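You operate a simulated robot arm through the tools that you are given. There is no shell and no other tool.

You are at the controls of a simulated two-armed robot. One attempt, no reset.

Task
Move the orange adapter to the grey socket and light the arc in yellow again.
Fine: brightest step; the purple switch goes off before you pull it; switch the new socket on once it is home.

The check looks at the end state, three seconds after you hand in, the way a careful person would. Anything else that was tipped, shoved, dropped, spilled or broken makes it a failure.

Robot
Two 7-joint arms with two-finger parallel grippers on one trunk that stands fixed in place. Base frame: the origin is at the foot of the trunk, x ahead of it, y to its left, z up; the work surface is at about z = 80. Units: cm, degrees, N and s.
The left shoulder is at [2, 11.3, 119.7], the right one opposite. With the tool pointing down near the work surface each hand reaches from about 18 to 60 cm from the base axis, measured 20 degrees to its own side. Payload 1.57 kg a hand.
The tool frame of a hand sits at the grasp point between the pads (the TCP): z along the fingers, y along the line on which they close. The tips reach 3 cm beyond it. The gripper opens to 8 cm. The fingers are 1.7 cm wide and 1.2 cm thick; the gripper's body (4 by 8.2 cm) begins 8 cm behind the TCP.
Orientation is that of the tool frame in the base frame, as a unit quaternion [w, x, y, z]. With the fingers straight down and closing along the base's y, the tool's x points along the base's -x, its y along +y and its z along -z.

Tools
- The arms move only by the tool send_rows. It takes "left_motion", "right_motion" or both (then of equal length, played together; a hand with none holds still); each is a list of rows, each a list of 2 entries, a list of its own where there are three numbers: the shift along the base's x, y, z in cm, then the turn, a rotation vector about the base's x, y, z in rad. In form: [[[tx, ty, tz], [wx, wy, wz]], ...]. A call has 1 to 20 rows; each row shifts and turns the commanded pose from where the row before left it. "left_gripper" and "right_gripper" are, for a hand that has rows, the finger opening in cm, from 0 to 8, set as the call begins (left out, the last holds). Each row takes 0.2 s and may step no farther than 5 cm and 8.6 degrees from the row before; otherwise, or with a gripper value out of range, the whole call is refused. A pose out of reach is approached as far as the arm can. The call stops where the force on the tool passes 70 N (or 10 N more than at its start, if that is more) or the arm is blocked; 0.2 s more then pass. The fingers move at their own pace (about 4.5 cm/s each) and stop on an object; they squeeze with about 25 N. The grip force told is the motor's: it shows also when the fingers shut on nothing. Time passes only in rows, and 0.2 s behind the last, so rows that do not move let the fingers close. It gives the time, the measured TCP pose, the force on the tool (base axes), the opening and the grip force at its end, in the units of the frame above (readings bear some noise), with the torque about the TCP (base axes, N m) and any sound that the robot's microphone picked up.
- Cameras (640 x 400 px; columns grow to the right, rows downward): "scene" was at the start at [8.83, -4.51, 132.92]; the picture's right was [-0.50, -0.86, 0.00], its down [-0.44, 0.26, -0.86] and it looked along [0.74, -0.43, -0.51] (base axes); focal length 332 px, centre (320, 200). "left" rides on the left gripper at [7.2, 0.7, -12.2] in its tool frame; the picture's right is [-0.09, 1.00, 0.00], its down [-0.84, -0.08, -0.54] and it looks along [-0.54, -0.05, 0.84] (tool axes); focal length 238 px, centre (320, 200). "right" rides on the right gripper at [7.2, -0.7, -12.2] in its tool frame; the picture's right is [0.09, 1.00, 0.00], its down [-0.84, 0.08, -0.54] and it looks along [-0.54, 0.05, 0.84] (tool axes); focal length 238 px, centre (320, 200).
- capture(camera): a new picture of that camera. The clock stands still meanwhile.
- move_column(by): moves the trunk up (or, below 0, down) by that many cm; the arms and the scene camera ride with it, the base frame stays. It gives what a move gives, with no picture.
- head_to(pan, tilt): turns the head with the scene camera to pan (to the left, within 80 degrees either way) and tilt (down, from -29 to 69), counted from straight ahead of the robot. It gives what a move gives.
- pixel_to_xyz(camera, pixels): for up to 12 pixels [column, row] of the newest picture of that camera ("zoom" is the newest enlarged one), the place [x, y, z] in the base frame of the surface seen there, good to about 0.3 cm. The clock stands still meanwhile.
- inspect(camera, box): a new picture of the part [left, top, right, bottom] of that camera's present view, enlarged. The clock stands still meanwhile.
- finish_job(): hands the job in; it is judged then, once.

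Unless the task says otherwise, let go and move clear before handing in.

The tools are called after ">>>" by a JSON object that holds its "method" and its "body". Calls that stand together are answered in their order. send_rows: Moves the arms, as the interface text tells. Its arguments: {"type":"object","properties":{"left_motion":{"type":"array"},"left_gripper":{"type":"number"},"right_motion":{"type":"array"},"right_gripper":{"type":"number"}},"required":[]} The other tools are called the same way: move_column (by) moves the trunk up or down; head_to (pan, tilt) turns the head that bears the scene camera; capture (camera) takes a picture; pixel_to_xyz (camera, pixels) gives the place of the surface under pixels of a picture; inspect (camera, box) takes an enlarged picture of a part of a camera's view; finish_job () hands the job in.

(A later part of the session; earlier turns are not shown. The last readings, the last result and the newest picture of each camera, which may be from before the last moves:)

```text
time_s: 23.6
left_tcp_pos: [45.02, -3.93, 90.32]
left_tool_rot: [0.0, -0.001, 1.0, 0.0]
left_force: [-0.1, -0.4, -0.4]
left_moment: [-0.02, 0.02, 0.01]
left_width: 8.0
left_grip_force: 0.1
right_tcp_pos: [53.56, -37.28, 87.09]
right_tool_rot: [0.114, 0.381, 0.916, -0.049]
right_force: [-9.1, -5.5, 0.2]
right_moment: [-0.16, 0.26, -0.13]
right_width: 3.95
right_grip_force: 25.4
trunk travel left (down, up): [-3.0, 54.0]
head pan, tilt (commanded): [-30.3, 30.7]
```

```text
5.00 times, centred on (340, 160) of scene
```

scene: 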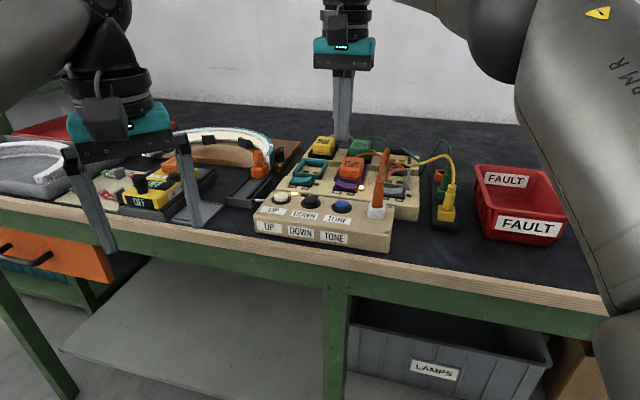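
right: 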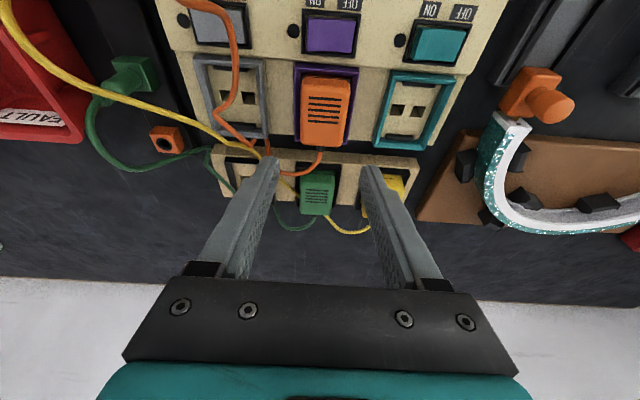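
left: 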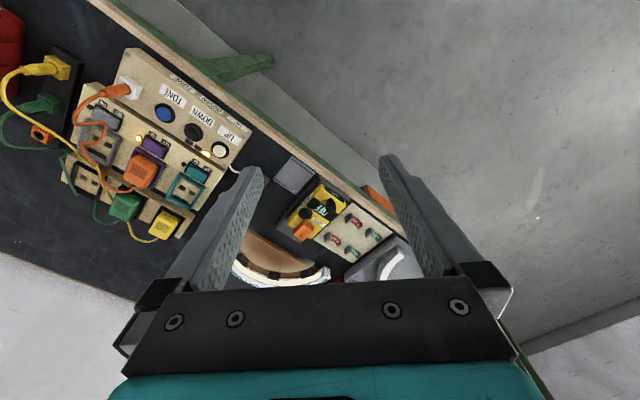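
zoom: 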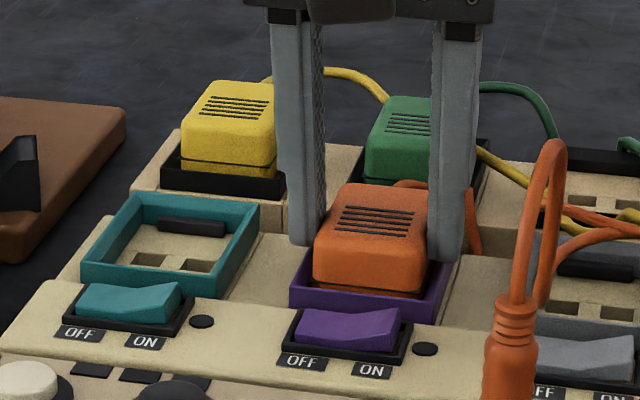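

The grip shows 3.95 cm at 25 N, so the adapter is held, with about 10 N sideways load from a slight offset. The orange cord near zoom (475,220) has shifted, so I'll look at it from both cameras before pulling.

>>> {"method": "inspect", "body": {"camera": "scene", "box": [330, 120, 450, 200]}}

>>> {"method": "capture", "body": {"camera": "right"}}

>>> {"method": "capture", "body": {"camera": "scene"}}

```text
5.00 times, centred on (390, 160) of scene
```

zoom: 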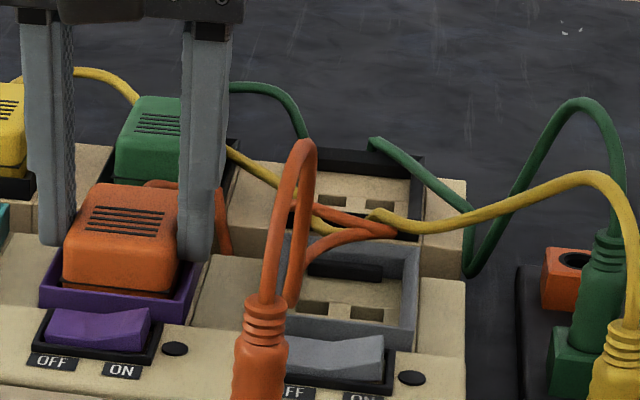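

```text
taken
```

right: 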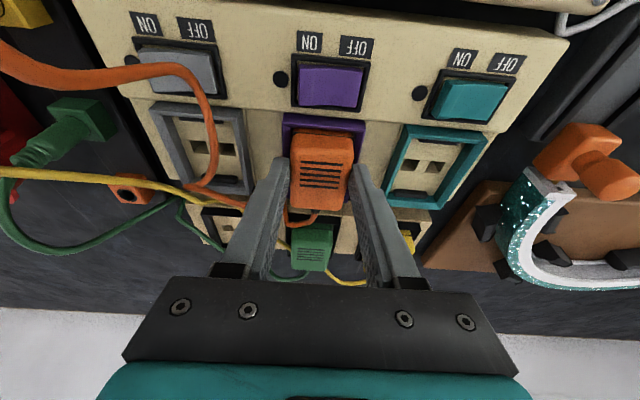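

```text
taken
```

scene: 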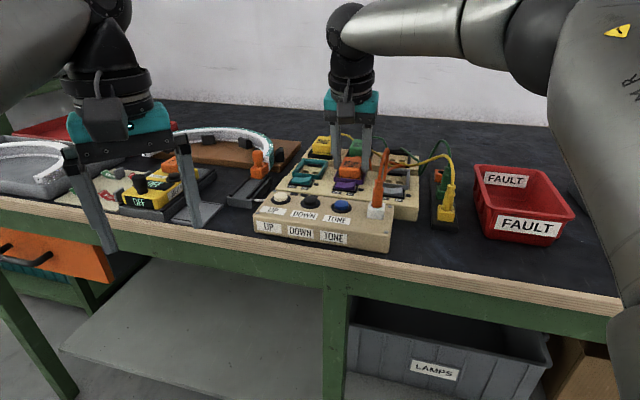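

The cord has simply settled toward the back of the grey frame, and nothing else moved. I'll relieve the 0.2 cm sideways offset and pull the adapter straight up.

>>> {"method": "send_rows", "body": {"right_motion": [[[-0.14, -0.1, 0], [0, 0, 0]], [[0, 0, 0.3], [0, 0, 0]], [[0, 0, 0.4], [0, 0, 0]], [[0, 0, 0.5], [0, 0, 0]], [[0, 0, 0.6], [0, 0, 0]], [[0, 0, 0.8], [0, 0, 0]], [[0, 0, 0.8], [0, 0, 0]], [[0, 0, 0], [0, 0, 0]]]}}

>>> {"method": "inspect", "body": {"camera": "scene", "box": [300, 110, 440, 200]}}

>>> {"method": "capture", "body": {"camera": "right"}}

```text
time_s: 25.4
left_tcp_pos: [44.99, -3.75, 90.14]
left_tool_rot: [0.0, -0.001, 1.0, 0.001]
left_force: [1.2, 0.1, -0.1]
left_moment: [-0.01, 0.0, -0.04]
left_width: 7.98
left_grip_force: 0.1
right_tcp_pos: [53.7, -37.38, 90.64]
right_tool_rot: [0.115, 0.38, 0.917, -0.048]
right_force: [0.5, 1.1, -0.4]
right_moment: [0.0, 0.05, 0.01]
right_width: 2.51
right_grip_force: 0.0
trunk travel left (down, up): [-3.0, 54.0]
head pan, tilt (commanded): [-30.3, 30.7]
```

```text
4.44 times, centred on (370, 155) of scene
```

zoom: 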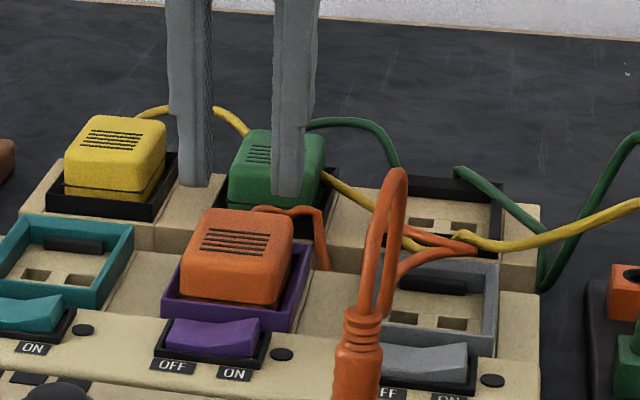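

```text
taken
```

right: 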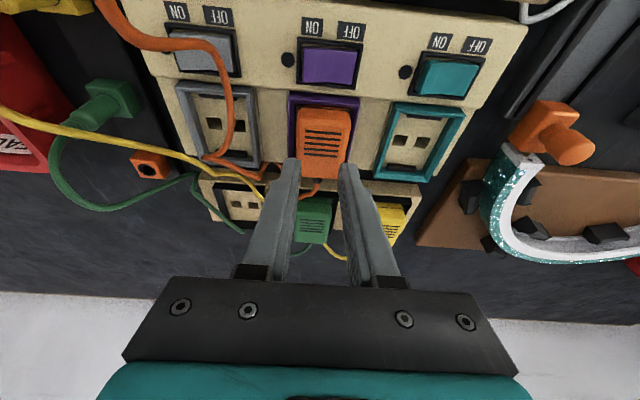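

The fingers slipped off: width ran to 2.51 with no grip force, and the adapter is still seated in purple at zoom (235,255). I'll open, go back down slightly deeper, and regrip. Then I'll pull in small steps while reading the force.

>>> {"method": "send_rows", "body": {"right_motion": [[[0, 0, 0.5], [0, 0, 0]], [[0, 0, 0], [0, 0, 0]], [[0, 0, 0], [0, 0, 0]]], "right_gripper": 5.5}}

>>> {"method": "inspect", "body": {"camera": "scene", "box": [305, 140, 375, 190]}}

>>> {"method": "inspect", "body": {"camera": "right", "box": [250, 80, 400, 190]}}

```text
time_s: 26.2
left_tcp_pos: [45.1, -3.78, 90.27]
left_tool_rot: [0.0, -0.001, 1.0, 0.0]
left_force: [-0.2, 0.0, 0.4]
left_moment: [0.01, -0.01, -0.01]
left_width: 8.0
left_grip_force: 0.1
right_tcp_pos: [53.65, -37.41, 91.16]
right_tool_rot: [0.115, 0.38, 0.917, -0.048]
right_force: [0.3, -0.7, -0.3]
right_moment: [-0.01, 0.02, 0.02]
right_width: 5.5
right_grip_force: 0.0
trunk travel left (down, up): [-3.0, 54.0]
head pan, tilt (commanded): [-30.3, 30.7]
```

```text
8.00 times, centred on (340, 165) of scene
```

zoom: 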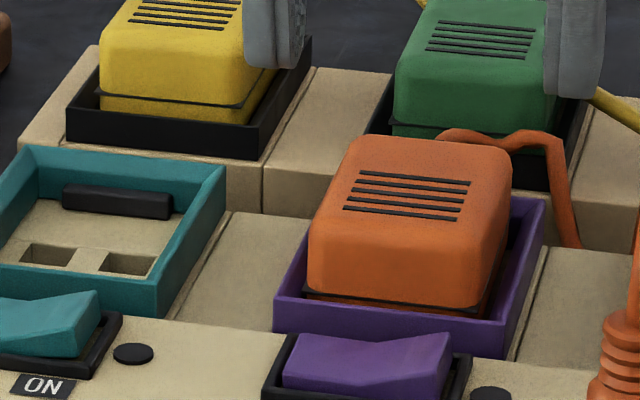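

```text
3.64 times, centred on (325, 135) of right
```

zoom: 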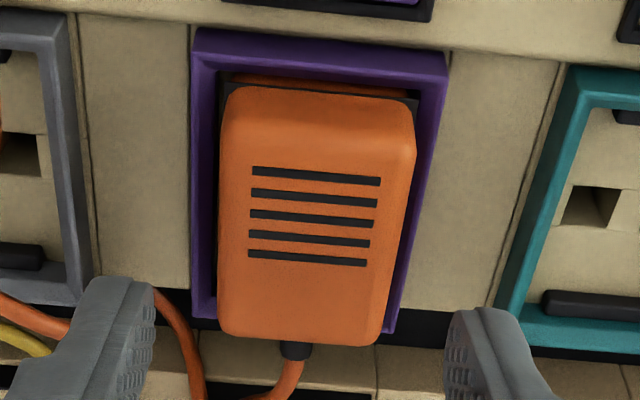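

The adapter is undisturbed, with a dark seam near its base. I'll descend again, a touch deeper than before, then close fully commanded.

>>> {"method": "send_rows", "body": {"right_motion": [[[0, 0, -1.5], [0, 0, 0]], [[0, 0, -1.5], [0, 0, 0]], [[0, 0, -0.8], [0, 0, 0]], [[0, 0, -0.2], [0, 0, 0]], [[0, 0, -0.1], [0, 0, 0]], [[0, 0, 0], [0, 0, 0]], [[0, 0, 0], [0, 0, 0]]]}}

```text
time_s: 27.8
left_tcp_pos: [45.06, -3.91, 90.2]
left_tool_rot: [0.0, 0.0, 1.0, 0.0]
left_force: [-0.2, -0.3, 1.0]
left_moment: [0.02, 0.0, 0.03]
left_width: 8.0
left_grip_force: 0.1
right_tcp_pos: [53.55, -37.42, 86.89]
right_tool_rot: [0.115, 0.38, 0.917, -0.048]
right_force: [0.5, 0.5, -0.1]
right_moment: [0.01, 0.0, -0.01]
right_width: 5.51
right_grip_force: 0.1
trunk travel left (down, up): [-3.0, 54.0]
head pan, tilt (commanded): [-30.3, 30.7]
```

There is no contact yet at z 86.89. I'll ease down a little more to find the frame top.

>>> {"method": "send_rows", "body": {"right_motion": [[[0, 0, -0.1], [0, 0, 0]], [[0, 0, 0], [0, 0, 0]]]}}

>>> {"method": "send_rows", "body": {"right_motion": [[[0, 0, -0.1], [0, 0, 0]], [[0, 0, 0], [0, 0, 0]]]}}

>>> {"method": "inspect", "body": {"camera": "scene", "box": [300, 130, 390, 195]}}

```text
time_s: 28.4
left_tcp_pos: [45.03, -3.86, 90.26]
left_tool_rot: [0.0, -0.001, 1.0, 0.001]
left_force: [-0.4, -0.4, 0.4]
left_moment: [-0.02, -0.01, 0.05]
left_width: 8.01
left_grip_force: 0.0
right_tcp_pos: [53.68, -37.47, 86.77]
right_tool_rot: [0.115, 0.379, 0.917, -0.047]
right_force: [0.0, 0.2, -0.4]
right_moment: [0.0, 0.01, -0.02]
right_width: 5.49
right_grip_force: 0.0
trunk travel left (down, up): [-3.0, 54.0]
head pan, tilt (commanded): [-30.3, 30.7]
```

```text
time_s: 29.0
left_tcp_pos: [45.17, -3.68, 90.21]
left_tool_rot: [-0.001, -0.001, 1.0, 0.0]
left_force: [-1.0, -0.7, 0.8]
left_moment: [0.02, 0.02, 0.03]
left_width: 8.01
left_grip_force: 0.0
right_tcp_pos: [53.7, -37.38, 86.61]
right_tool_rot: [0.116, 0.38, 0.917, -0.047]
right_force: [0.3, 0.4, -0.4]
right_moment: [0.02, 0.04, 0.01]
right_width: 5.49
right_grip_force: 0.0
trunk travel left (down, up): [-3.0, 54.0]
head pan, tilt (commanded): [-30.3, 30.7]
```

```text
6.15 times, centred on (345, 162) of scene
```

zoom: 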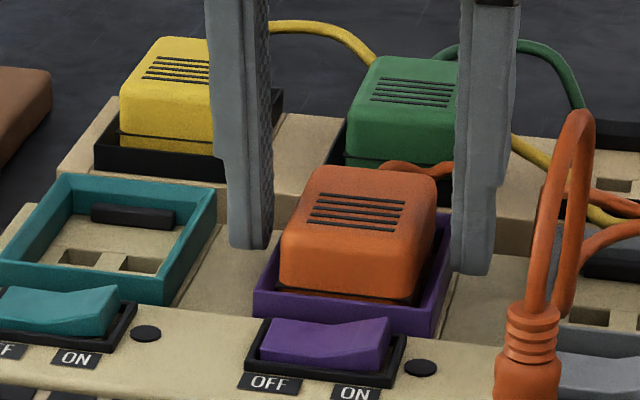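

The fingers are now outside and slightly below the frame rim, so I'll come up 0.3 to clear the rim and close, then read the width.

>>> {"method": "send_rows", "body": {"right_motion": [[[0, 0, 0.3], [0, 0, 0]], [[0, 0, 0], [0, 0, 0]]]}}

>>> {"method": "send_rows", "body": {"right_motion": [[[0, 0, 0], [0, 0, 0]], [[0, 0, 0], [0, 0, 0]], [[0, 0, 0], [0, 0, 0]], [[0, 0, 0], [0, 0, 0]], [[0, 0, 0], [0, 0, 0]]], "right_gripper": 0}}

>>> {"method": "inspect", "body": {"camera": "scene", "box": [300, 130, 390, 195]}}

```text
time_s: 29.6
left_tcp_pos: [45.11, -3.9, 90.03]
left_tool_rot: [0.0, -0.001, 1.0, 0.0]
left_force: [-0.1, -0.3, -0.3]
left_moment: [0.02, 0.03, -0.02]
left_width: 7.99
left_grip_force: 0.1
right_tcp_pos: [53.72, -37.31, 86.92]
right_tool_rot: [0.115, 0.379, 0.917, -0.048]
right_force: [-0.7, 0.1, -0.3]
right_moment: [0.0, 0.01, -0.03]
right_width: 5.49
right_grip_force: 0.0
trunk travel left (down, up): [-3.0, 54.0]
head pan, tilt (commanded): [-30.3, 30.7]
```

```text
time_s: 30.8
left_tcp_pos: [45.06, -3.88, 90.21]
left_tool_rot: [0.0, -0.001, 1.0, 0.0]
left_force: [0.3, 0.1, 0.0]
left_moment: [0.02, 0.01, -0.02]
left_width: 8.0
left_grip_force: 0.0
right_tcp_pos: [53.86, -37.4, 86.91]
right_tool_rot: [0.117, 0.379, 0.917, -0.048]
right_force: [0.0, -1.1, -0.5]
right_moment: [-0.01, -0.01, -0.02]
right_width: 3.95
right_grip_force: 25.1
trunk travel left (down, up): [-3.0, 54.0]
head pan, tilt (commanded): [-30.3, 30.7]
```

```text
6.15 times, centred on (345, 162) of scene
```

zoom: 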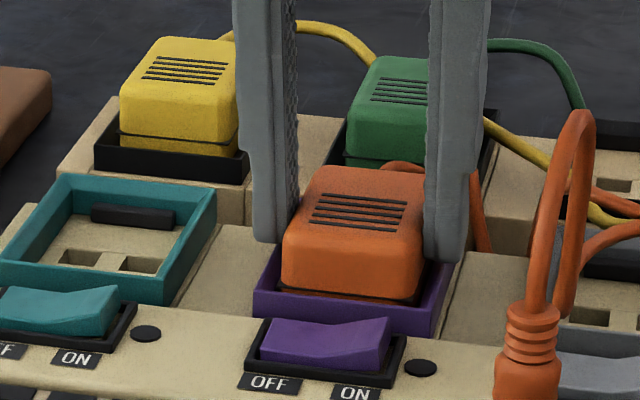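

The grip is now balanced: 3.95 cm at 25 N with almost no side force. I'll pull up gently and read the force.

>>> {"method": "send_rows", "body": {"right_motion": [[[0, 0, 0.1], [0, 0, 0]], [[0, 0, 0.1], [0, 0, 0]], [[0, 0, 0], [0, 0, 0]]]}}

>>> {"method": "send_rows", "body": {"right_motion": [[[0, 0, 0.1], [0, 0, 0]], [[0, 0, 0], [0, 0, 0]]]}}

>>> {"method": "send_rows", "body": {"right_motion": [[[0, 0, 0.1], [0, 0, 0]], [[0, 0, 0], [0, 0, 0]]]}}

```text
time_s: 31.6
left_tcp_pos: [45.08, -3.74, 90.08]
left_tool_rot: [0.0, -0.002, 1.0, -0.001]
left_force: [-0.4, 0.0, 0.8]
left_moment: [0.0, 0.02, 0.0]
left_width: 8.0
left_grip_force: 0.1
right_tcp_pos: [53.7, -37.26, 87.06]
right_tool_rot: [0.116, 0.38, 0.917, -0.048]
right_force: [-0.8, 0.5, 0.1]
right_moment: [0.03, 0.0, 0.0]
right_width: 3.94
right_grip_force: 25.1
trunk travel left (down, up): [-3.0, 54.0]
head pan, tilt (commanded): [-30.3, 30.7]
```

```text
time_s: 32.2
left_tcp_pos: [44.99, -3.88, 90.26]
left_tool_rot: [0.0, -0.001, 1.0, -0.001]
left_force: [0.1, -0.4, 0.7]
left_moment: [-0.02, 0.02, -0.01]
left_width: 8.0
left_grip_force: 0.1
right_tcp_pos: [53.8, -37.34, 87.31]
right_tool_rot: [0.115, 0.379, 0.917, -0.047]
right_force: [0.5, 0.2, -0.7]
right_moment: [-0.03, 0.05, 0.01]
right_width: 3.91
right_grip_force: 25.0
trunk travel left (down, up): [-3.0, 54.0]
head pan, tilt (commanded): [-30.3, 30.7]
```

```text
time_s: 32.8
left_tcp_pos: [45.06, -3.89, 90.23]
left_tool_rot: [0.0, -0.001, 1.0, 0.001]
left_force: [-0.6, 0.9, 0.3]
left_moment: [0.0, 0.02, 0.0]
left_width: 8.02
left_grip_force: 0.0
right_tcp_pos: [53.81, -37.21, 87.46]
right_tool_rot: [0.114, 0.38, 0.917, -0.047]
right_force: [-0.6, 0.0, -0.9]
right_moment: [-0.01, 0.0, -0.01]
right_width: 3.91
right_grip_force: 25.7
trunk travel left (down, up): [-3.0, 54.0]
head pan, tilt (commanded): [-30.3, 30.7]
```

The hand rose 0.55 cm with almost no force while the width stayed near 3.9. I'll look at whether the adapter is rising with it or the pads are sliding.

>>> {"method": "inspect", "body": {"camera": "scene", "box": [300, 130, 390, 195]}}

>>> {"method": "inspect", "body": {"camera": "right", "box": [250, 80, 400, 190]}}

```text
6.15 times, centred on (345, 162) of scene
```

zoom: 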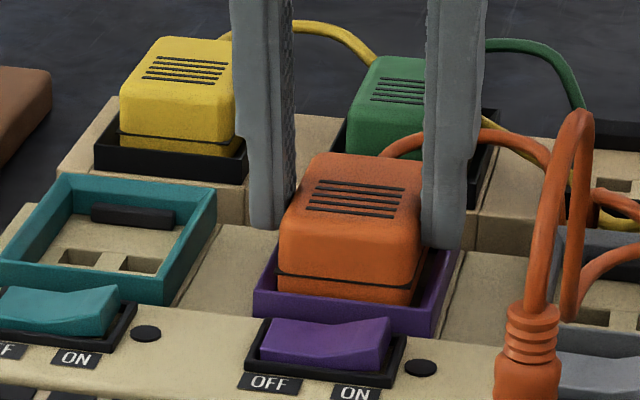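

```text
3.64 times, centred on (325, 135) of right
```

zoom: 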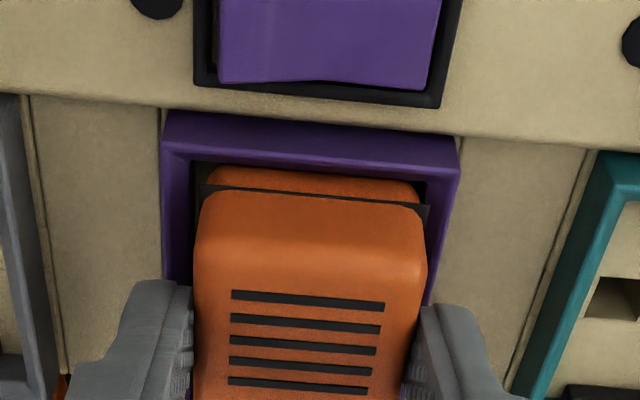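

The adapter is rising with the fingers: its dark seam has climbed from (360,297) to (350,287), clear above the purple rim. I'll keep lifting gently.

>>> {"method": "send_rows", "body": {"right_motion": [[[0, 0, 0.1], [0, 0, 0]], [[0, 0, 0.1], [0, 0, 0]], [[0, 0, 0.1], [0, 0, 0]], [[0, 0, 0.1], [0, 0, 0]], [[0, 0, 0], [0, 0, 0]]]}}

>>> {"method": "inspect", "body": {"camera": "scene", "box": [300, 130, 390, 195]}}

```text
time_s: 34.0
left_tcp_pos: [45.08, -3.84, 90.26]
left_tool_rot: [0.0, -0.001, 1.0, -0.001]
left_force: [0.3, -0.6, 0.9]
left_moment: [-0.02, -0.02, 0.0]
left_width: 8.0
left_grip_force: 0.1
right_tcp_pos: [53.73, -37.43, 87.9]
right_tool_rot: [0.115, 0.38, 0.917, -0.047]
right_force: [0.1, -0.2, -0.9]
right_moment: [0.01, 0.0, -0.01]
right_width: 3.92
right_grip_force: 25.1
trunk travel left (down, up): [-3.0, 54.0]
head pan, tilt (commanded): [-30.3, 30.7]
```

```text
6.15 times, centred on (345, 162) of scene
```

zoom: 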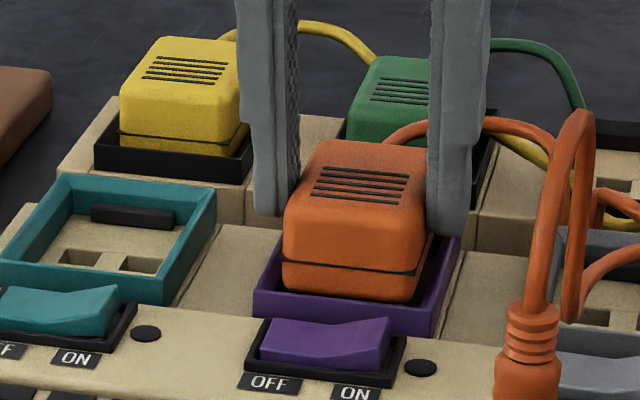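

It continues to rise level with the fingers and no force shows. I'll lift further, slowly first and then faster, until prongs and body clear the frame.

>>> {"method": "send_rows", "body": {"right_motion": [[[0, 0, 0.15], [0, 0, 0]], [[0, 0, 0.15], [0, 0, 0]], [[0, 0, 0.2], [0, 0, 0]], [[0, 0, 0.2], [0, 0, 0]], [[0, 0, 0.25], [0, 0, 0]], [[0, 0, 0.25], [0, 0, 0]], [[0, 0, 0.3], [0, 0, 0]], [[0, 0, 0.3], [0, 0, 0]], [[0, 0, 0.3], [0, 0, 0]], [[0, 0, 0.3], [0, 0, 0]], [[0, 0, 0.3], [0, 0, 0]], [[0, 0, 0.3], [0, 0, 0]], [[0, 0, 0], [0, 0, 0]]]}}

>>> {"method": "inspect", "body": {"camera": "scene", "box": [290, 100, 430, 195]}}

>>> {"method": "capture", "body": {"camera": "right"}}

```text
time_s: 36.8
left_tcp_pos: [45.0, -3.95, 90.26]
left_tool_rot: [0.0, 0.0, 1.0, 0.0]
left_force: [0.5, 0.0, -0.2]
left_moment: [-0.02, -0.01, -0.03]
left_width: 7.98
left_grip_force: 0.2
right_tcp_pos: [53.69, -37.42, 90.95]
right_tool_rot: [0.115, 0.38, 0.917, -0.048]
right_force: [0.2, 0.4, -1.2]
right_moment: [0.03, -0.01, 0.03]
right_width: 3.92
right_grip_force: 24.8
trunk travel left (down, up): [-3.0, 54.0]
head pan, tilt (commanded): [-30.3, 30.7]
```

```text
4.21 times, centred on (360, 148) of scene
```

zoom: 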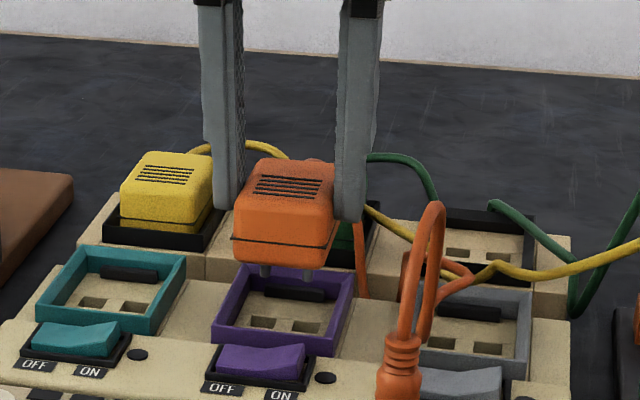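

```text
taken
```

right: 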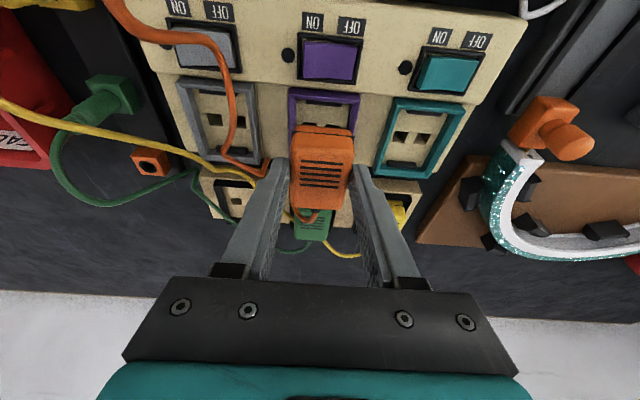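

The adapter is out of purple, level in the grip, with its two prongs visible just above the frame at zoom (285,272). The cord still crosses one side of the grey socket, so I'll raise a little, move partway toward grey and see how the cord behaves.

>>> {"method": "send_rows", "body": {"right_motion": [[[0, 0, 0.5], [0, 0, 0]], [[0, 0, 0.8], [0, 0, 0]], [[-0.5, -0.5, 0.8], [0, 0, 0]], [[-0.7, -0.7, 0.5], [0, 0, 0]], [[-0.7, -0.7, 0], [0, 0, 0]], [[-0.7, -0.7, 0], [0, 0, 0]], [[0, 0, 0], [0, 0, 0]], [[0, 0, 0], [0, 0, 0]]]}}

>>> {"method": "inspect", "body": {"camera": "scene", "box": [290, 90, 450, 195]}}

>>> {"method": "capture", "body": {"camera": "right"}}

```text
time_s: 38.6
left_tcp_pos: [44.97, -3.85, 90.33]
left_tool_rot: [0.0, 0.0, 1.0, 0.0]
left_force: [0.0, 0.8, -0.6]
left_moment: [0.02, -0.01, -0.02]
left_width: 8.02
left_grip_force: 0.1
right_tcp_pos: [51.09, -40.12, 93.56]
right_tool_rot: [0.116, 0.379, 0.917, -0.047]
right_force: [-0.2, -0.3, -0.3]
right_moment: [0.01, 0.02, 0.02]
right_width: 3.9
right_grip_force: 25.5
trunk travel left (down, up): [-3.0, 54.0]
head pan, tilt (commanded): [-30.3, 30.7]
```

```text
3.81 times, centred on (370, 142) of scene
```

zoom: 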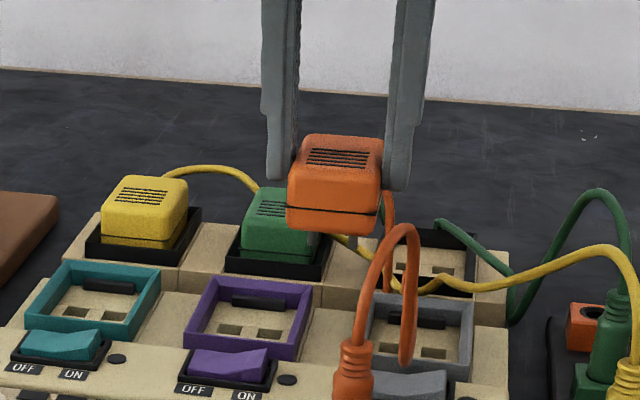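

```text
taken
```

right: 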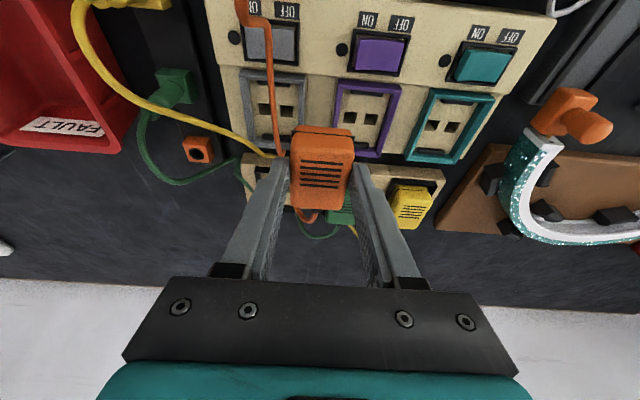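

The cord follows the adapter and now runs from the plug straight across the grey socket's near-purple side. I'll measure its height there before deciding how to bring the adapter in.

>>> {"method": "inspect", "body": {"camera": "right", "box": [200, 0, 380, 170]}}

>>> {"method": "pixel_to_xyz", "body": {"camera": "right", "pixels": [[243, 12], [266, 27], [270, 50], [274, 80], [277, 110], [281, 140], [282, 152], [300, 215], [304, 100], [283, 90], [258, 100]]}}

>>> {"method": "pixel_to_xyz", "body": {"camera": "scene", "pixels": [[392, 148], [391, 155], [388, 165], [392, 175], [393, 182], [388, 145], [384, 160], [378, 172], [376, 182], [404, 165]]}}

```text
2.35 times, centred on (290, 85) of right
```

zoom: 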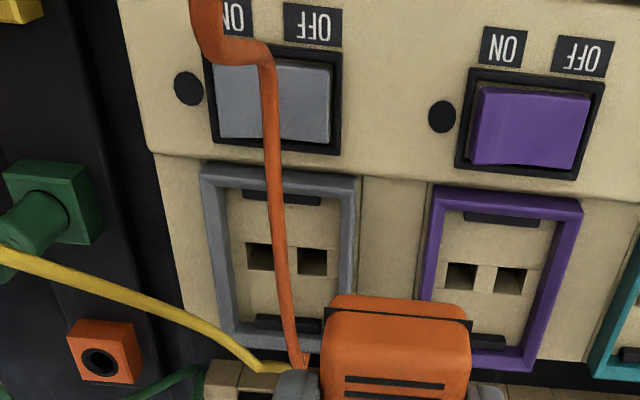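

```text
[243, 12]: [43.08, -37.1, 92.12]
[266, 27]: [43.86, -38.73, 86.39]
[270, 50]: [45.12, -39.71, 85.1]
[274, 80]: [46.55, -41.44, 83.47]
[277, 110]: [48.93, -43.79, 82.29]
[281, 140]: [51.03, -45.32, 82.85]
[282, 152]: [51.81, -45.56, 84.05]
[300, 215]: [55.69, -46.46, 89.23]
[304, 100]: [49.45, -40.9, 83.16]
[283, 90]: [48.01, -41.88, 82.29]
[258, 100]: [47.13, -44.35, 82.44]
```

```text
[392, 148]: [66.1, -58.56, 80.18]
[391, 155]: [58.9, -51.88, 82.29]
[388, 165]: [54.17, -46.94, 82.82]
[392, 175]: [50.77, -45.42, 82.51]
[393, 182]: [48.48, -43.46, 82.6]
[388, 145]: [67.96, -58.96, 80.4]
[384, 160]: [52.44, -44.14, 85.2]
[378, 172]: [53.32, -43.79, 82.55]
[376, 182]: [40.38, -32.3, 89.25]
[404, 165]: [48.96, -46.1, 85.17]
```

The cord now sags right through the middle of the grey socket (z≈82.3 at (48.9,-43.8)), so lowering straight in would trap it. I'll raise everything with the trunk to lift the cord out, then turn the adapter so the cord leaves on the purple side.

>>> {"method": "move_column", "body": {"by": 7}}

>>> {"method": "move_column", "body": {"by": 6}}

>>> {"method": "capture", "body": {"camera": "scene"}}

>>> {"method": "capture", "body": {"camera": "right"}}

```text
time_s: 39.7
left_tcp_pos: [45.09, -3.86, 97.24]
left_tool_rot: [0.0, 0.0, 1.0, 0.0]
left_force: [-0.6, -0.2, -0.9]
left_moment: [-0.01, -0.01, -0.01]
left_width: 8.03
left_grip_force: 0.0
right_tcp_pos: [51.1, -40.01, 100.45]
right_tool_rot: [0.115, 0.38, 0.917, -0.048]
right_force: [0.6, 0.0, -1.5]
right_moment: [0.02, -0.01, 0.01]
right_width: 3.92
right_grip_force: 25.4
trunk travel left (down, up): [-10.0, 47.0]
head pan, tilt (commanded): [-30.3, 30.7]
```

```text
time_s: 40.7
left_tcp_pos: [45.12, -3.88, 103.15]
left_tool_rot: [0.0, -0.001, 1.0, -0.001]
left_force: [0.3, 0.4, 0.4]
left_moment: [0.0, 0.01, -0.01]
left_width: 8.01
left_grip_force: 0.1
right_tcp_pos: [51.21, -40.1, 106.56]
right_tool_rot: [0.114, 0.38, 0.917, -0.048]
right_force: [0.8, -0.1, -0.5]
right_moment: [0.0, 0.03, 0.02]
right_width: 3.91
right_grip_force: 25.0
trunk travel left (down, up): [-16.0, 41.0]
head pan, tilt (commanded): [-30.3, 30.7]
```

```text
taken
```

scene: 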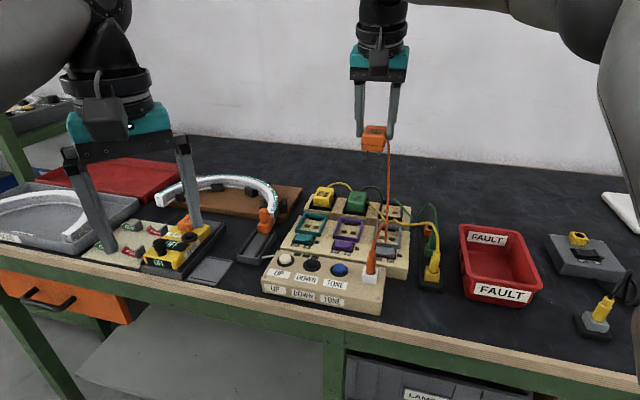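

```text
taken
```

right: 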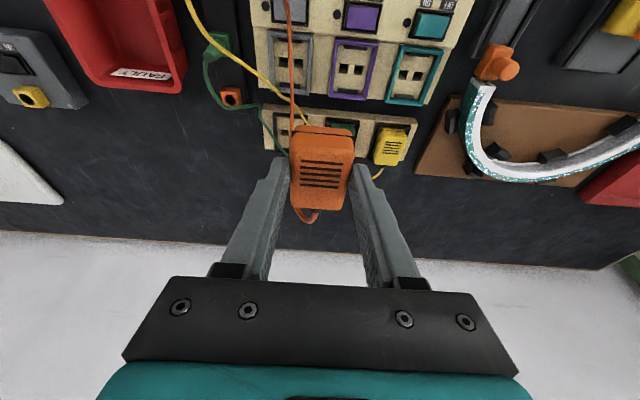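

The cord now runs almost straight from the adapter at (388,140) to the plug at (371,262). I'll zoom to see how high it is above the grey socket and whether it drew the yellow cord along.

>>> {"method": "inspect", "body": {"camera": "scene", "box": [290, 110, 470, 290]}}

>>> {"method": "inspect", "body": {"camera": "right", "box": [180, 0, 400, 160]}}

>>> {"method": "pixel_to_xyz", "body": {"camera": "scene", "pixels": [[389, 150], [389, 165], [388, 180], [386, 195], [384, 210], [380, 225], [376, 240], [372, 250]]}}

```text
2.22 times, centred on (380, 200) of scene
```

zoom: 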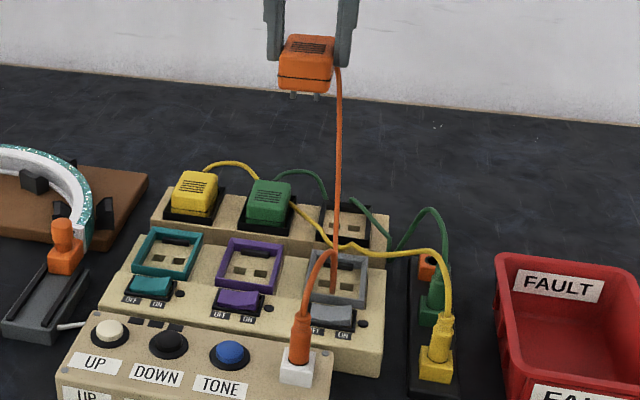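

```text
2.50 times, centred on (290, 80) of right
```

zoom: 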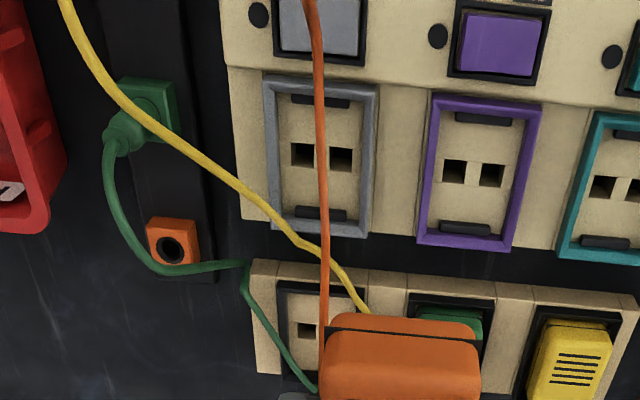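

```text
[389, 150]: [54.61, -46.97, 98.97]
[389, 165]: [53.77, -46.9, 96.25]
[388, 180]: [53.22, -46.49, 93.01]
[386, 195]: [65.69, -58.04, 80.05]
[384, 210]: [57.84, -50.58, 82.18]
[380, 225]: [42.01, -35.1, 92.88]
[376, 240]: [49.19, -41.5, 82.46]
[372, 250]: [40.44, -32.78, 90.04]
```

The cord hangs in a loose U from the adapter's back down to the grey socket and up to the plug; the yellow cord has not been dragged. I'll raise 5 more so the U hangs free, then carry the adapter toward the purple side.

>>> {"method": "move_column", "body": {"by": 5}}

>>> {"method": "send_rows", "body": {"right_motion": [[[-0.3, 0.8, 0], [0, 0, 0]], [[-0.3, 0.8, 0], [0, 0, 0]], [[-0.3, 0.8, 0], [0, 0, 0]], [[-0.3, 0.8, 0], [0, 0, 0]], [[-0.3, 0.8, 0], [0, 0, 0]], [[-0.2, 0.7, 0], [0, 0, 0]], [[0, 0, 0], [0, 0, 0]], [[0, 0, 0], [0, 0, 0]]]}}

>>> {"method": "inspect", "body": {"camera": "scene", "box": [280, 110, 460, 290]}}

```text
time_s: 41.6
left_tcp_pos: [45.16, -3.84, 108.24]
left_tool_rot: [0.001, -0.001, 1.0, 0.0]
left_force: [0.4, 0.1, -0.2]
left_moment: [-0.01, 0.0, -0.03]
left_width: 7.99
left_grip_force: 0.1
right_tcp_pos: [51.16, -40.17, 111.49]
right_tool_rot: [0.115, 0.38, 0.917, -0.048]
right_force: [0.3, 0.5, -0.4]
right_moment: [0.03, 0.01, 0.0]
right_width: 3.94
right_grip_force: 25.3
trunk travel left (down, up): [-21.0, 36.0]
head pan, tilt (commanded): [-30.3, 30.7]
```

```text
time_s: 43.4
left_tcp_pos: [45.12, -3.78, 108.22]
left_tool_rot: [0.0, -0.001, 1.0, 0.0]
left_force: [-0.8, 0.4, -0.3]
left_moment: [0.04, 0.0, -0.02]
left_width: 7.96
left_grip_force: 0.2
right_tcp_pos: [49.44, -35.27, 111.56]
right_tool_rot: [0.115, 0.38, 0.917, -0.047]
right_force: [-0.9, 0.0, -0.2]
right_moment: [0.0, 0.0, -0.02]
right_width: 3.95
right_grip_force: 25.2
trunk travel left (down, up): [-21.0, 36.0]
head pan, tilt (commanded): [-30.3, 30.7]
```

```text
2.22 times, centred on (370, 200) of scene
```

zoom: 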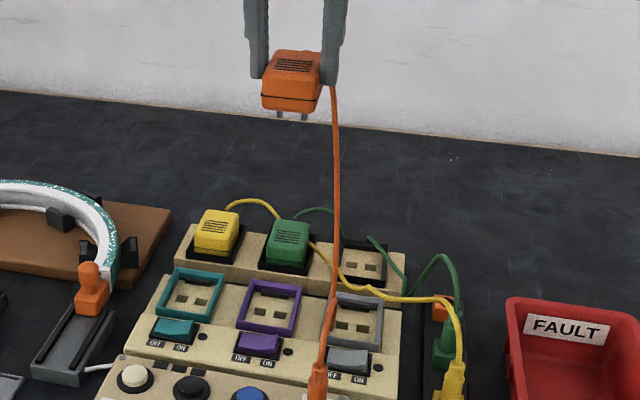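

The cord now hangs clear between the adapter and the plug, away from the grey socket. I'll turn the adapter 65° counter-clockwise so its cord exit faces the purple side.

>>> {"method": "send_rows", "body": {"right_motion": [[[0, 0, 0], [0, 0, 0.142]], [[0, 0, 0], [0, 0, 0.142]], [[0, 0, 0], [0, 0, 0.142]], [[0, 0, 0], [0, 0, 0.142]], [[0, 0, 0], [0, 0, 0.142]], [[0, 0, 0], [0, 0, 0.142]], [[0, 0, 0], [0, 0, 0.142]], [[0, 0, 0], [0, 0, 0.142]], [[0, 0, 0], [0, 0, 0]], [[0, 0, 0], [0, 0, 0]]]}}

>>> {"method": "inspect", "body": {"camera": "scene", "box": [280, 110, 460, 290]}}

>>> {"method": "capture", "body": {"camera": "right"}}

```text
time_s: 45.6
left_tcp_pos: [45.12, -3.83, 108.35]
left_tool_rot: [0.001, -0.001, 1.0, 0.0]
left_force: [-0.3, -0.5, -0.2]
left_moment: [-0.01, -0.04, 0.0]
left_width: 8.0
left_grip_force: 0.1
right_tcp_pos: [49.41, -35.47, 111.58]
right_tool_rot: [0.123, -0.173, 0.977, 0.022]
right_force: [-0.4, 0.0, -1.4]
right_moment: [0.01, 0.02, 0.02]
right_width: 3.92
right_grip_force: 25.1
trunk travel left (down, up): [-21.0, 36.0]
head pan, tilt (commanded): [-30.3, 30.7]
```

```text
2.22 times, centred on (370, 200) of scene
```

zoom: 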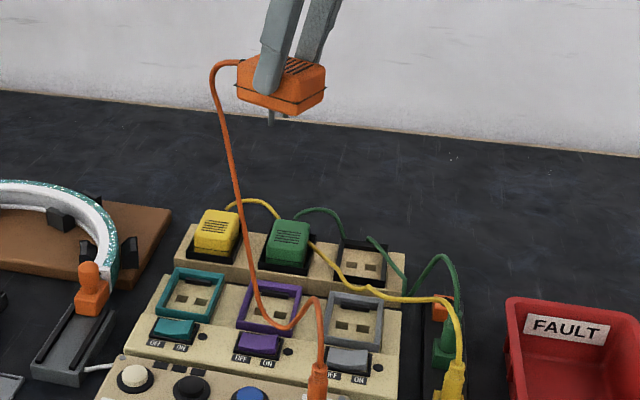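

```text
taken
```

right: 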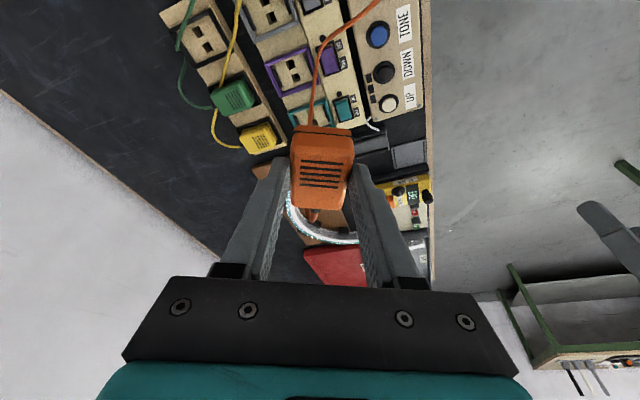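

The cord now leaves toward the purple side, hanging from zoom (215,70) down over the purple socket to the plug, with the grey socket fully clear. I'll lower the trunk in stages here, over the purple side.

>>> {"method": "move_column", "body": {"by": -9}}

>>> {"method": "move_column", "body": {"by": -6}}

>>> {"method": "inspect", "body": {"camera": "scene", "box": [270, 60, 450, 240]}}

>>> {"method": "capture", "body": {"camera": "right"}}

```text
time_s: 46.9
left_tcp_pos: [45.07, -3.75, 99.17]
left_tool_rot: [0.0, -0.002, 1.0, 0.0]
left_force: [-0.4, 0.2, 0.9]
left_moment: [-0.05, 0.03, -0.01]
left_width: 8.0
left_grip_force: 0.2
right_tcp_pos: [49.35, -35.35, 102.52]
right_tool_rot: [0.123, -0.173, 0.977, 0.022]
right_force: [-0.1, -0.1, -1.0]
right_moment: [0.02, -0.02, -0.01]
right_width: 3.93
right_grip_force: 24.9
trunk travel left (down, up): [-12.0, 45.0]
head pan, tilt (commanded): [-30.3, 30.7]
```

```text
time_s: 47.9
left_tcp_pos: [45.02, -3.84, 93.14]
left_tool_rot: [0.001, 0.0, 1.0, 0.0]
left_force: [0.0, 0.1, -0.5]
left_moment: [0.0, 0.0, -0.03]
left_width: 7.99
left_grip_force: 0.0
right_tcp_pos: [49.41, -35.34, 96.55]
right_tool_rot: [0.124, -0.173, 0.977, 0.022]
right_force: [-0.6, -0.6, -1.1]
right_moment: [-0.03, -0.02, -0.01]
right_width: 3.92
right_grip_force: 24.9
trunk travel left (down, up): [-6.0, 51.0]
head pan, tilt (commanded): [-30.3, 30.7]
```

```text
2.22 times, centred on (360, 150) of scene
```

zoom: 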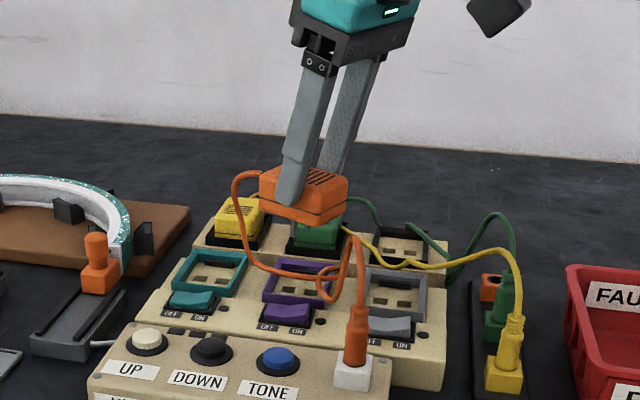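

```text
taken
```

right: 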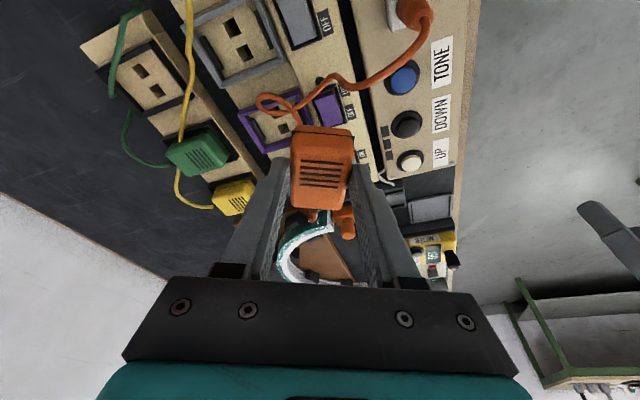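

The cord lies over the purple socket and the grey one is empty and clear. I'll carry the turned adapter toward the grey socket while descending to just above the frames.

>>> {"method": "send_rows", "body": {"right_motion": [[[0.3, -0.5, -0.5], [0, 0, 0]], [[0.2, -0.6, -0.5], [0, 0, 0]], [[0, -0.7, -0.5], [0, 0, 0]], [[-0.2, -0.7, -0.5], [0, 0, 0]], [[-0.3, -0.7, -0.5], [0, 0, 0]], [[-0.3, -0.7, -0.5], [0, 0, 0]], [[-0.3, -0.7, -0.5], [0, 0, 0]], [[-0.3, -0.7, -0.5], [0, 0, 0]], [[0, 0, 0], [0, 0, 0]], [[0, 0, 0], [0, 0, 0]]]}}

>>> {"method": "inspect", "body": {"camera": "scene", "box": [290, 80, 430, 220]}}

>>> {"method": "capture", "body": {"camera": "right"}}

```text
time_s: 50.1
left_tcp_pos: [45.08, -3.8, 93.12]
left_tool_rot: [0.0, -0.001, 1.0, 0.0]
left_force: [-0.3, -1.1, 0.1]
left_moment: [-0.02, 0.0, -0.01]
left_width: 7.99
left_grip_force: 0.1
right_tcp_pos: [48.43, -40.75, 92.62]
right_tool_rot: [0.123, -0.173, 0.977, 0.022]
right_force: [0.2, 1.1, -1.7]
right_moment: [0.0, 0.02, -0.01]
right_width: 3.95
right_grip_force: 25.0
trunk travel left (down, up): [-6.0, 51.0]
head pan, tilt (commanded): [-30.3, 30.7]
```

```text
2.86 times, centred on (360, 150) of scene
```

zoom: 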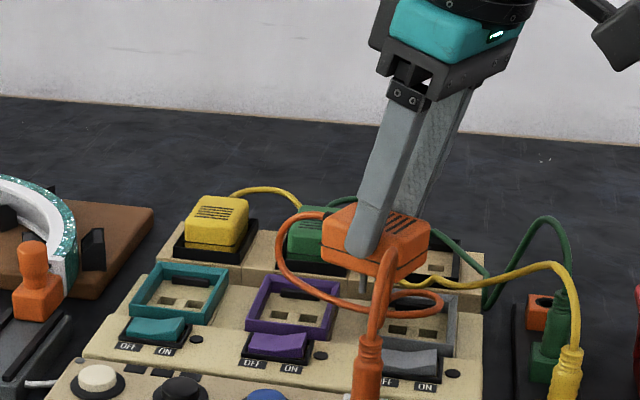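

```text
taken
```

right: 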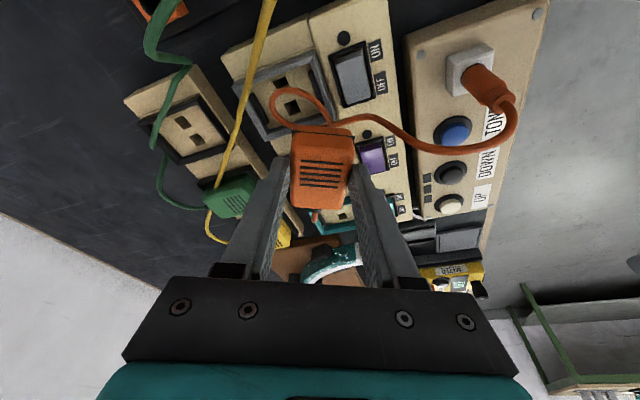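

The slack swung under the adapter and looped over the grey socket again (zoom (440,300)). I'll lift clear and carry the adapter well to the UP-button side to lay the cord out there. Then I'll come down low and return to grey with the cord trailing behind.

>>> {"method": "move_column", "body": {"by": 6}}

>>> {"method": "send_rows", "body": {"right_motion": [[[0.2, 1.0, 0], [0, 0, 0]], [[0.4, 1.1, 0], [0, 0, 0]], [[0.4, 1.1, 0], [0, 0, 0]], [[0.4, 1.1, 0], [0, 0, 0]], [[0.4, 1.1, 0], [0, 0, 0]], [[0.4, 1.1, 0], [0, 0, 0]], [[0.4, 1.1, 0], [0, 0, 0]], [[0.4, 1.1, 0], [0, 0, 0]], [[0.4, 1.1, 0], [0, 0, 0]], [[0.4, 1.1, 0], [0, 0, 0]], [[0.3, 1.1, 0], [0, 0, 0]], [[0, 0, 0], [0, 0, 0]], [[0, 0, 0], [0, 0, 0]]]}}

>>> {"method": "inspect", "body": {"camera": "scene", "box": [250, 80, 430, 260]}}

>>> {"method": "capture", "body": {"camera": "right"}}

```text
time_s: 51.1
left_tcp_pos: [45.14, -3.79, 99.13]
left_tool_rot: [0.0, -0.001, 1.0, 0.001]
left_force: [-0.9, 0.2, -0.3]
left_moment: [0.03, 0.02, -0.02]
left_width: 8.01
left_grip_force: 0.1
right_tcp_pos: [48.55, -40.62, 98.51]
right_tool_rot: [0.122, -0.174, 0.977, 0.021]
right_force: [0.0, 0.8, -0.2]
right_moment: [-0.02, -0.01, 0.01]
right_width: 3.93
right_grip_force: 24.9
trunk travel left (down, up): [-12.0, 45.0]
head pan, tilt (commanded): [-30.3, 30.7]
```

```text
time_s: 53.9
left_tcp_pos: [45.12, -3.93, 99.25]
left_tool_rot: [0.0, -0.001, 1.0, 0.0]
left_force: [0.0, 0.5, 0.7]
left_moment: [0.0, -0.02, 0.01]
left_width: 8.01
left_grip_force: 0.0
right_tcp_pos: [52.51, -28.79, 98.55]
right_tool_rot: [0.123, -0.173, 0.977, 0.022]
right_force: [-0.3, -0.3, -0.1]
right_moment: [-0.02, 0.0, 0.01]
right_width: 3.92
right_grip_force: 25.1
trunk travel left (down, up): [-12.0, 45.0]
head pan, tilt (commanded): [-30.3, 30.7]
```

```text
2.22 times, centred on (340, 170) of scene
```

zoom: 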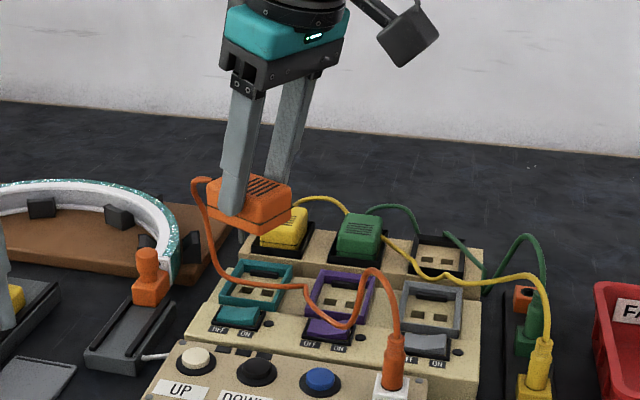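

```text
taken
```

right: 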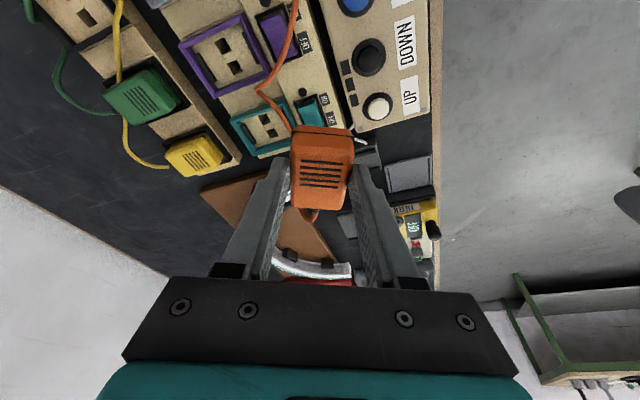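

The cord is now laid out along the teal and purple side, well away from grey. I'll lower here first.

>>> {"method": "move_column", "body": {"by": -7}}

>>> {"method": "inspect", "body": {"camera": "scene", "box": [250, 70, 430, 230]}}

```text
time_s: 55.0
left_tcp_pos: [45.09, -3.79, 92.17]
left_tool_rot: [0.001, -0.001, 1.0, 0.0]
left_force: [-0.3, 0.5, -0.2]
left_moment: [-0.03, -0.02, -0.02]
left_width: 8.02
left_grip_force: 0.1
right_tcp_pos: [52.61, -28.71, 91.6]
right_tool_rot: [0.123, -0.173, 0.977, 0.021]
right_force: [-0.5, 0.0, -0.4]
right_moment: [-0.04, -0.03, 0.03]
right_width: 3.95
right_grip_force: 25.3
trunk travel left (down, up): [-5.0, 52.0]
head pan, tilt (commanded): [-30.3, 30.7]
```

```text
2.50 times, centred on (340, 150) of scene
```

zoom: 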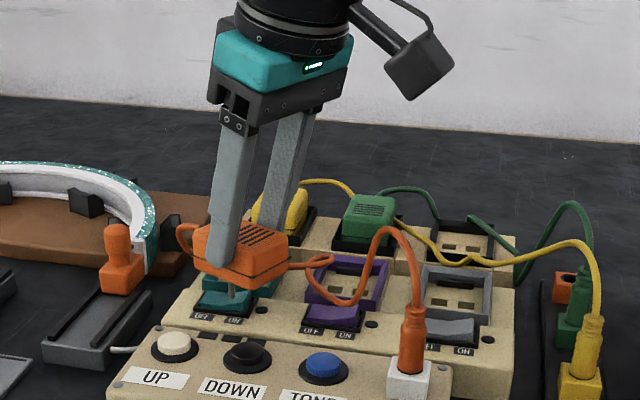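

The cord comes out at zoom (180,235), passes behind or under the adapter and reappears at (290,267). I'll look from the hand camera to see which.

>>> {"method": "capture", "body": {"camera": "right"}}

>>> {"method": "inspect", "body": {"camera": "right", "box": [220, 0, 420, 160]}}

>>> {"method": "capture", "body": {"camera": "left"}}

```text
taken
```

right: 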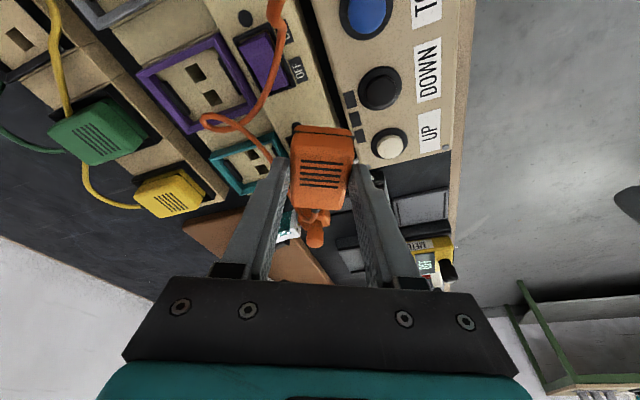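

```text
2.50 times, centred on (320, 80) of right
```

zoom: 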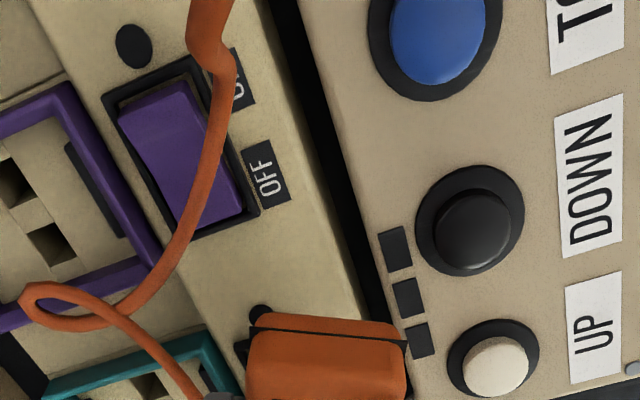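

```text
taken
```

left: 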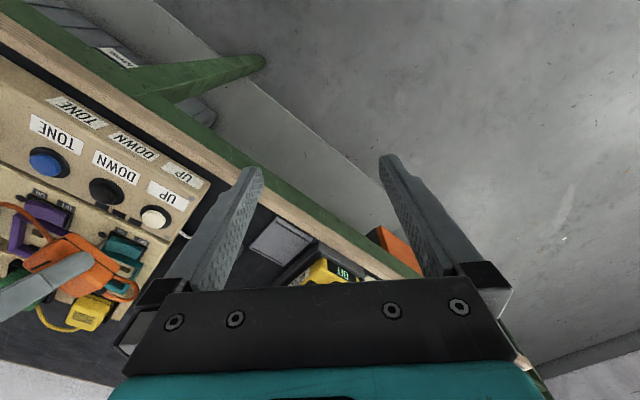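

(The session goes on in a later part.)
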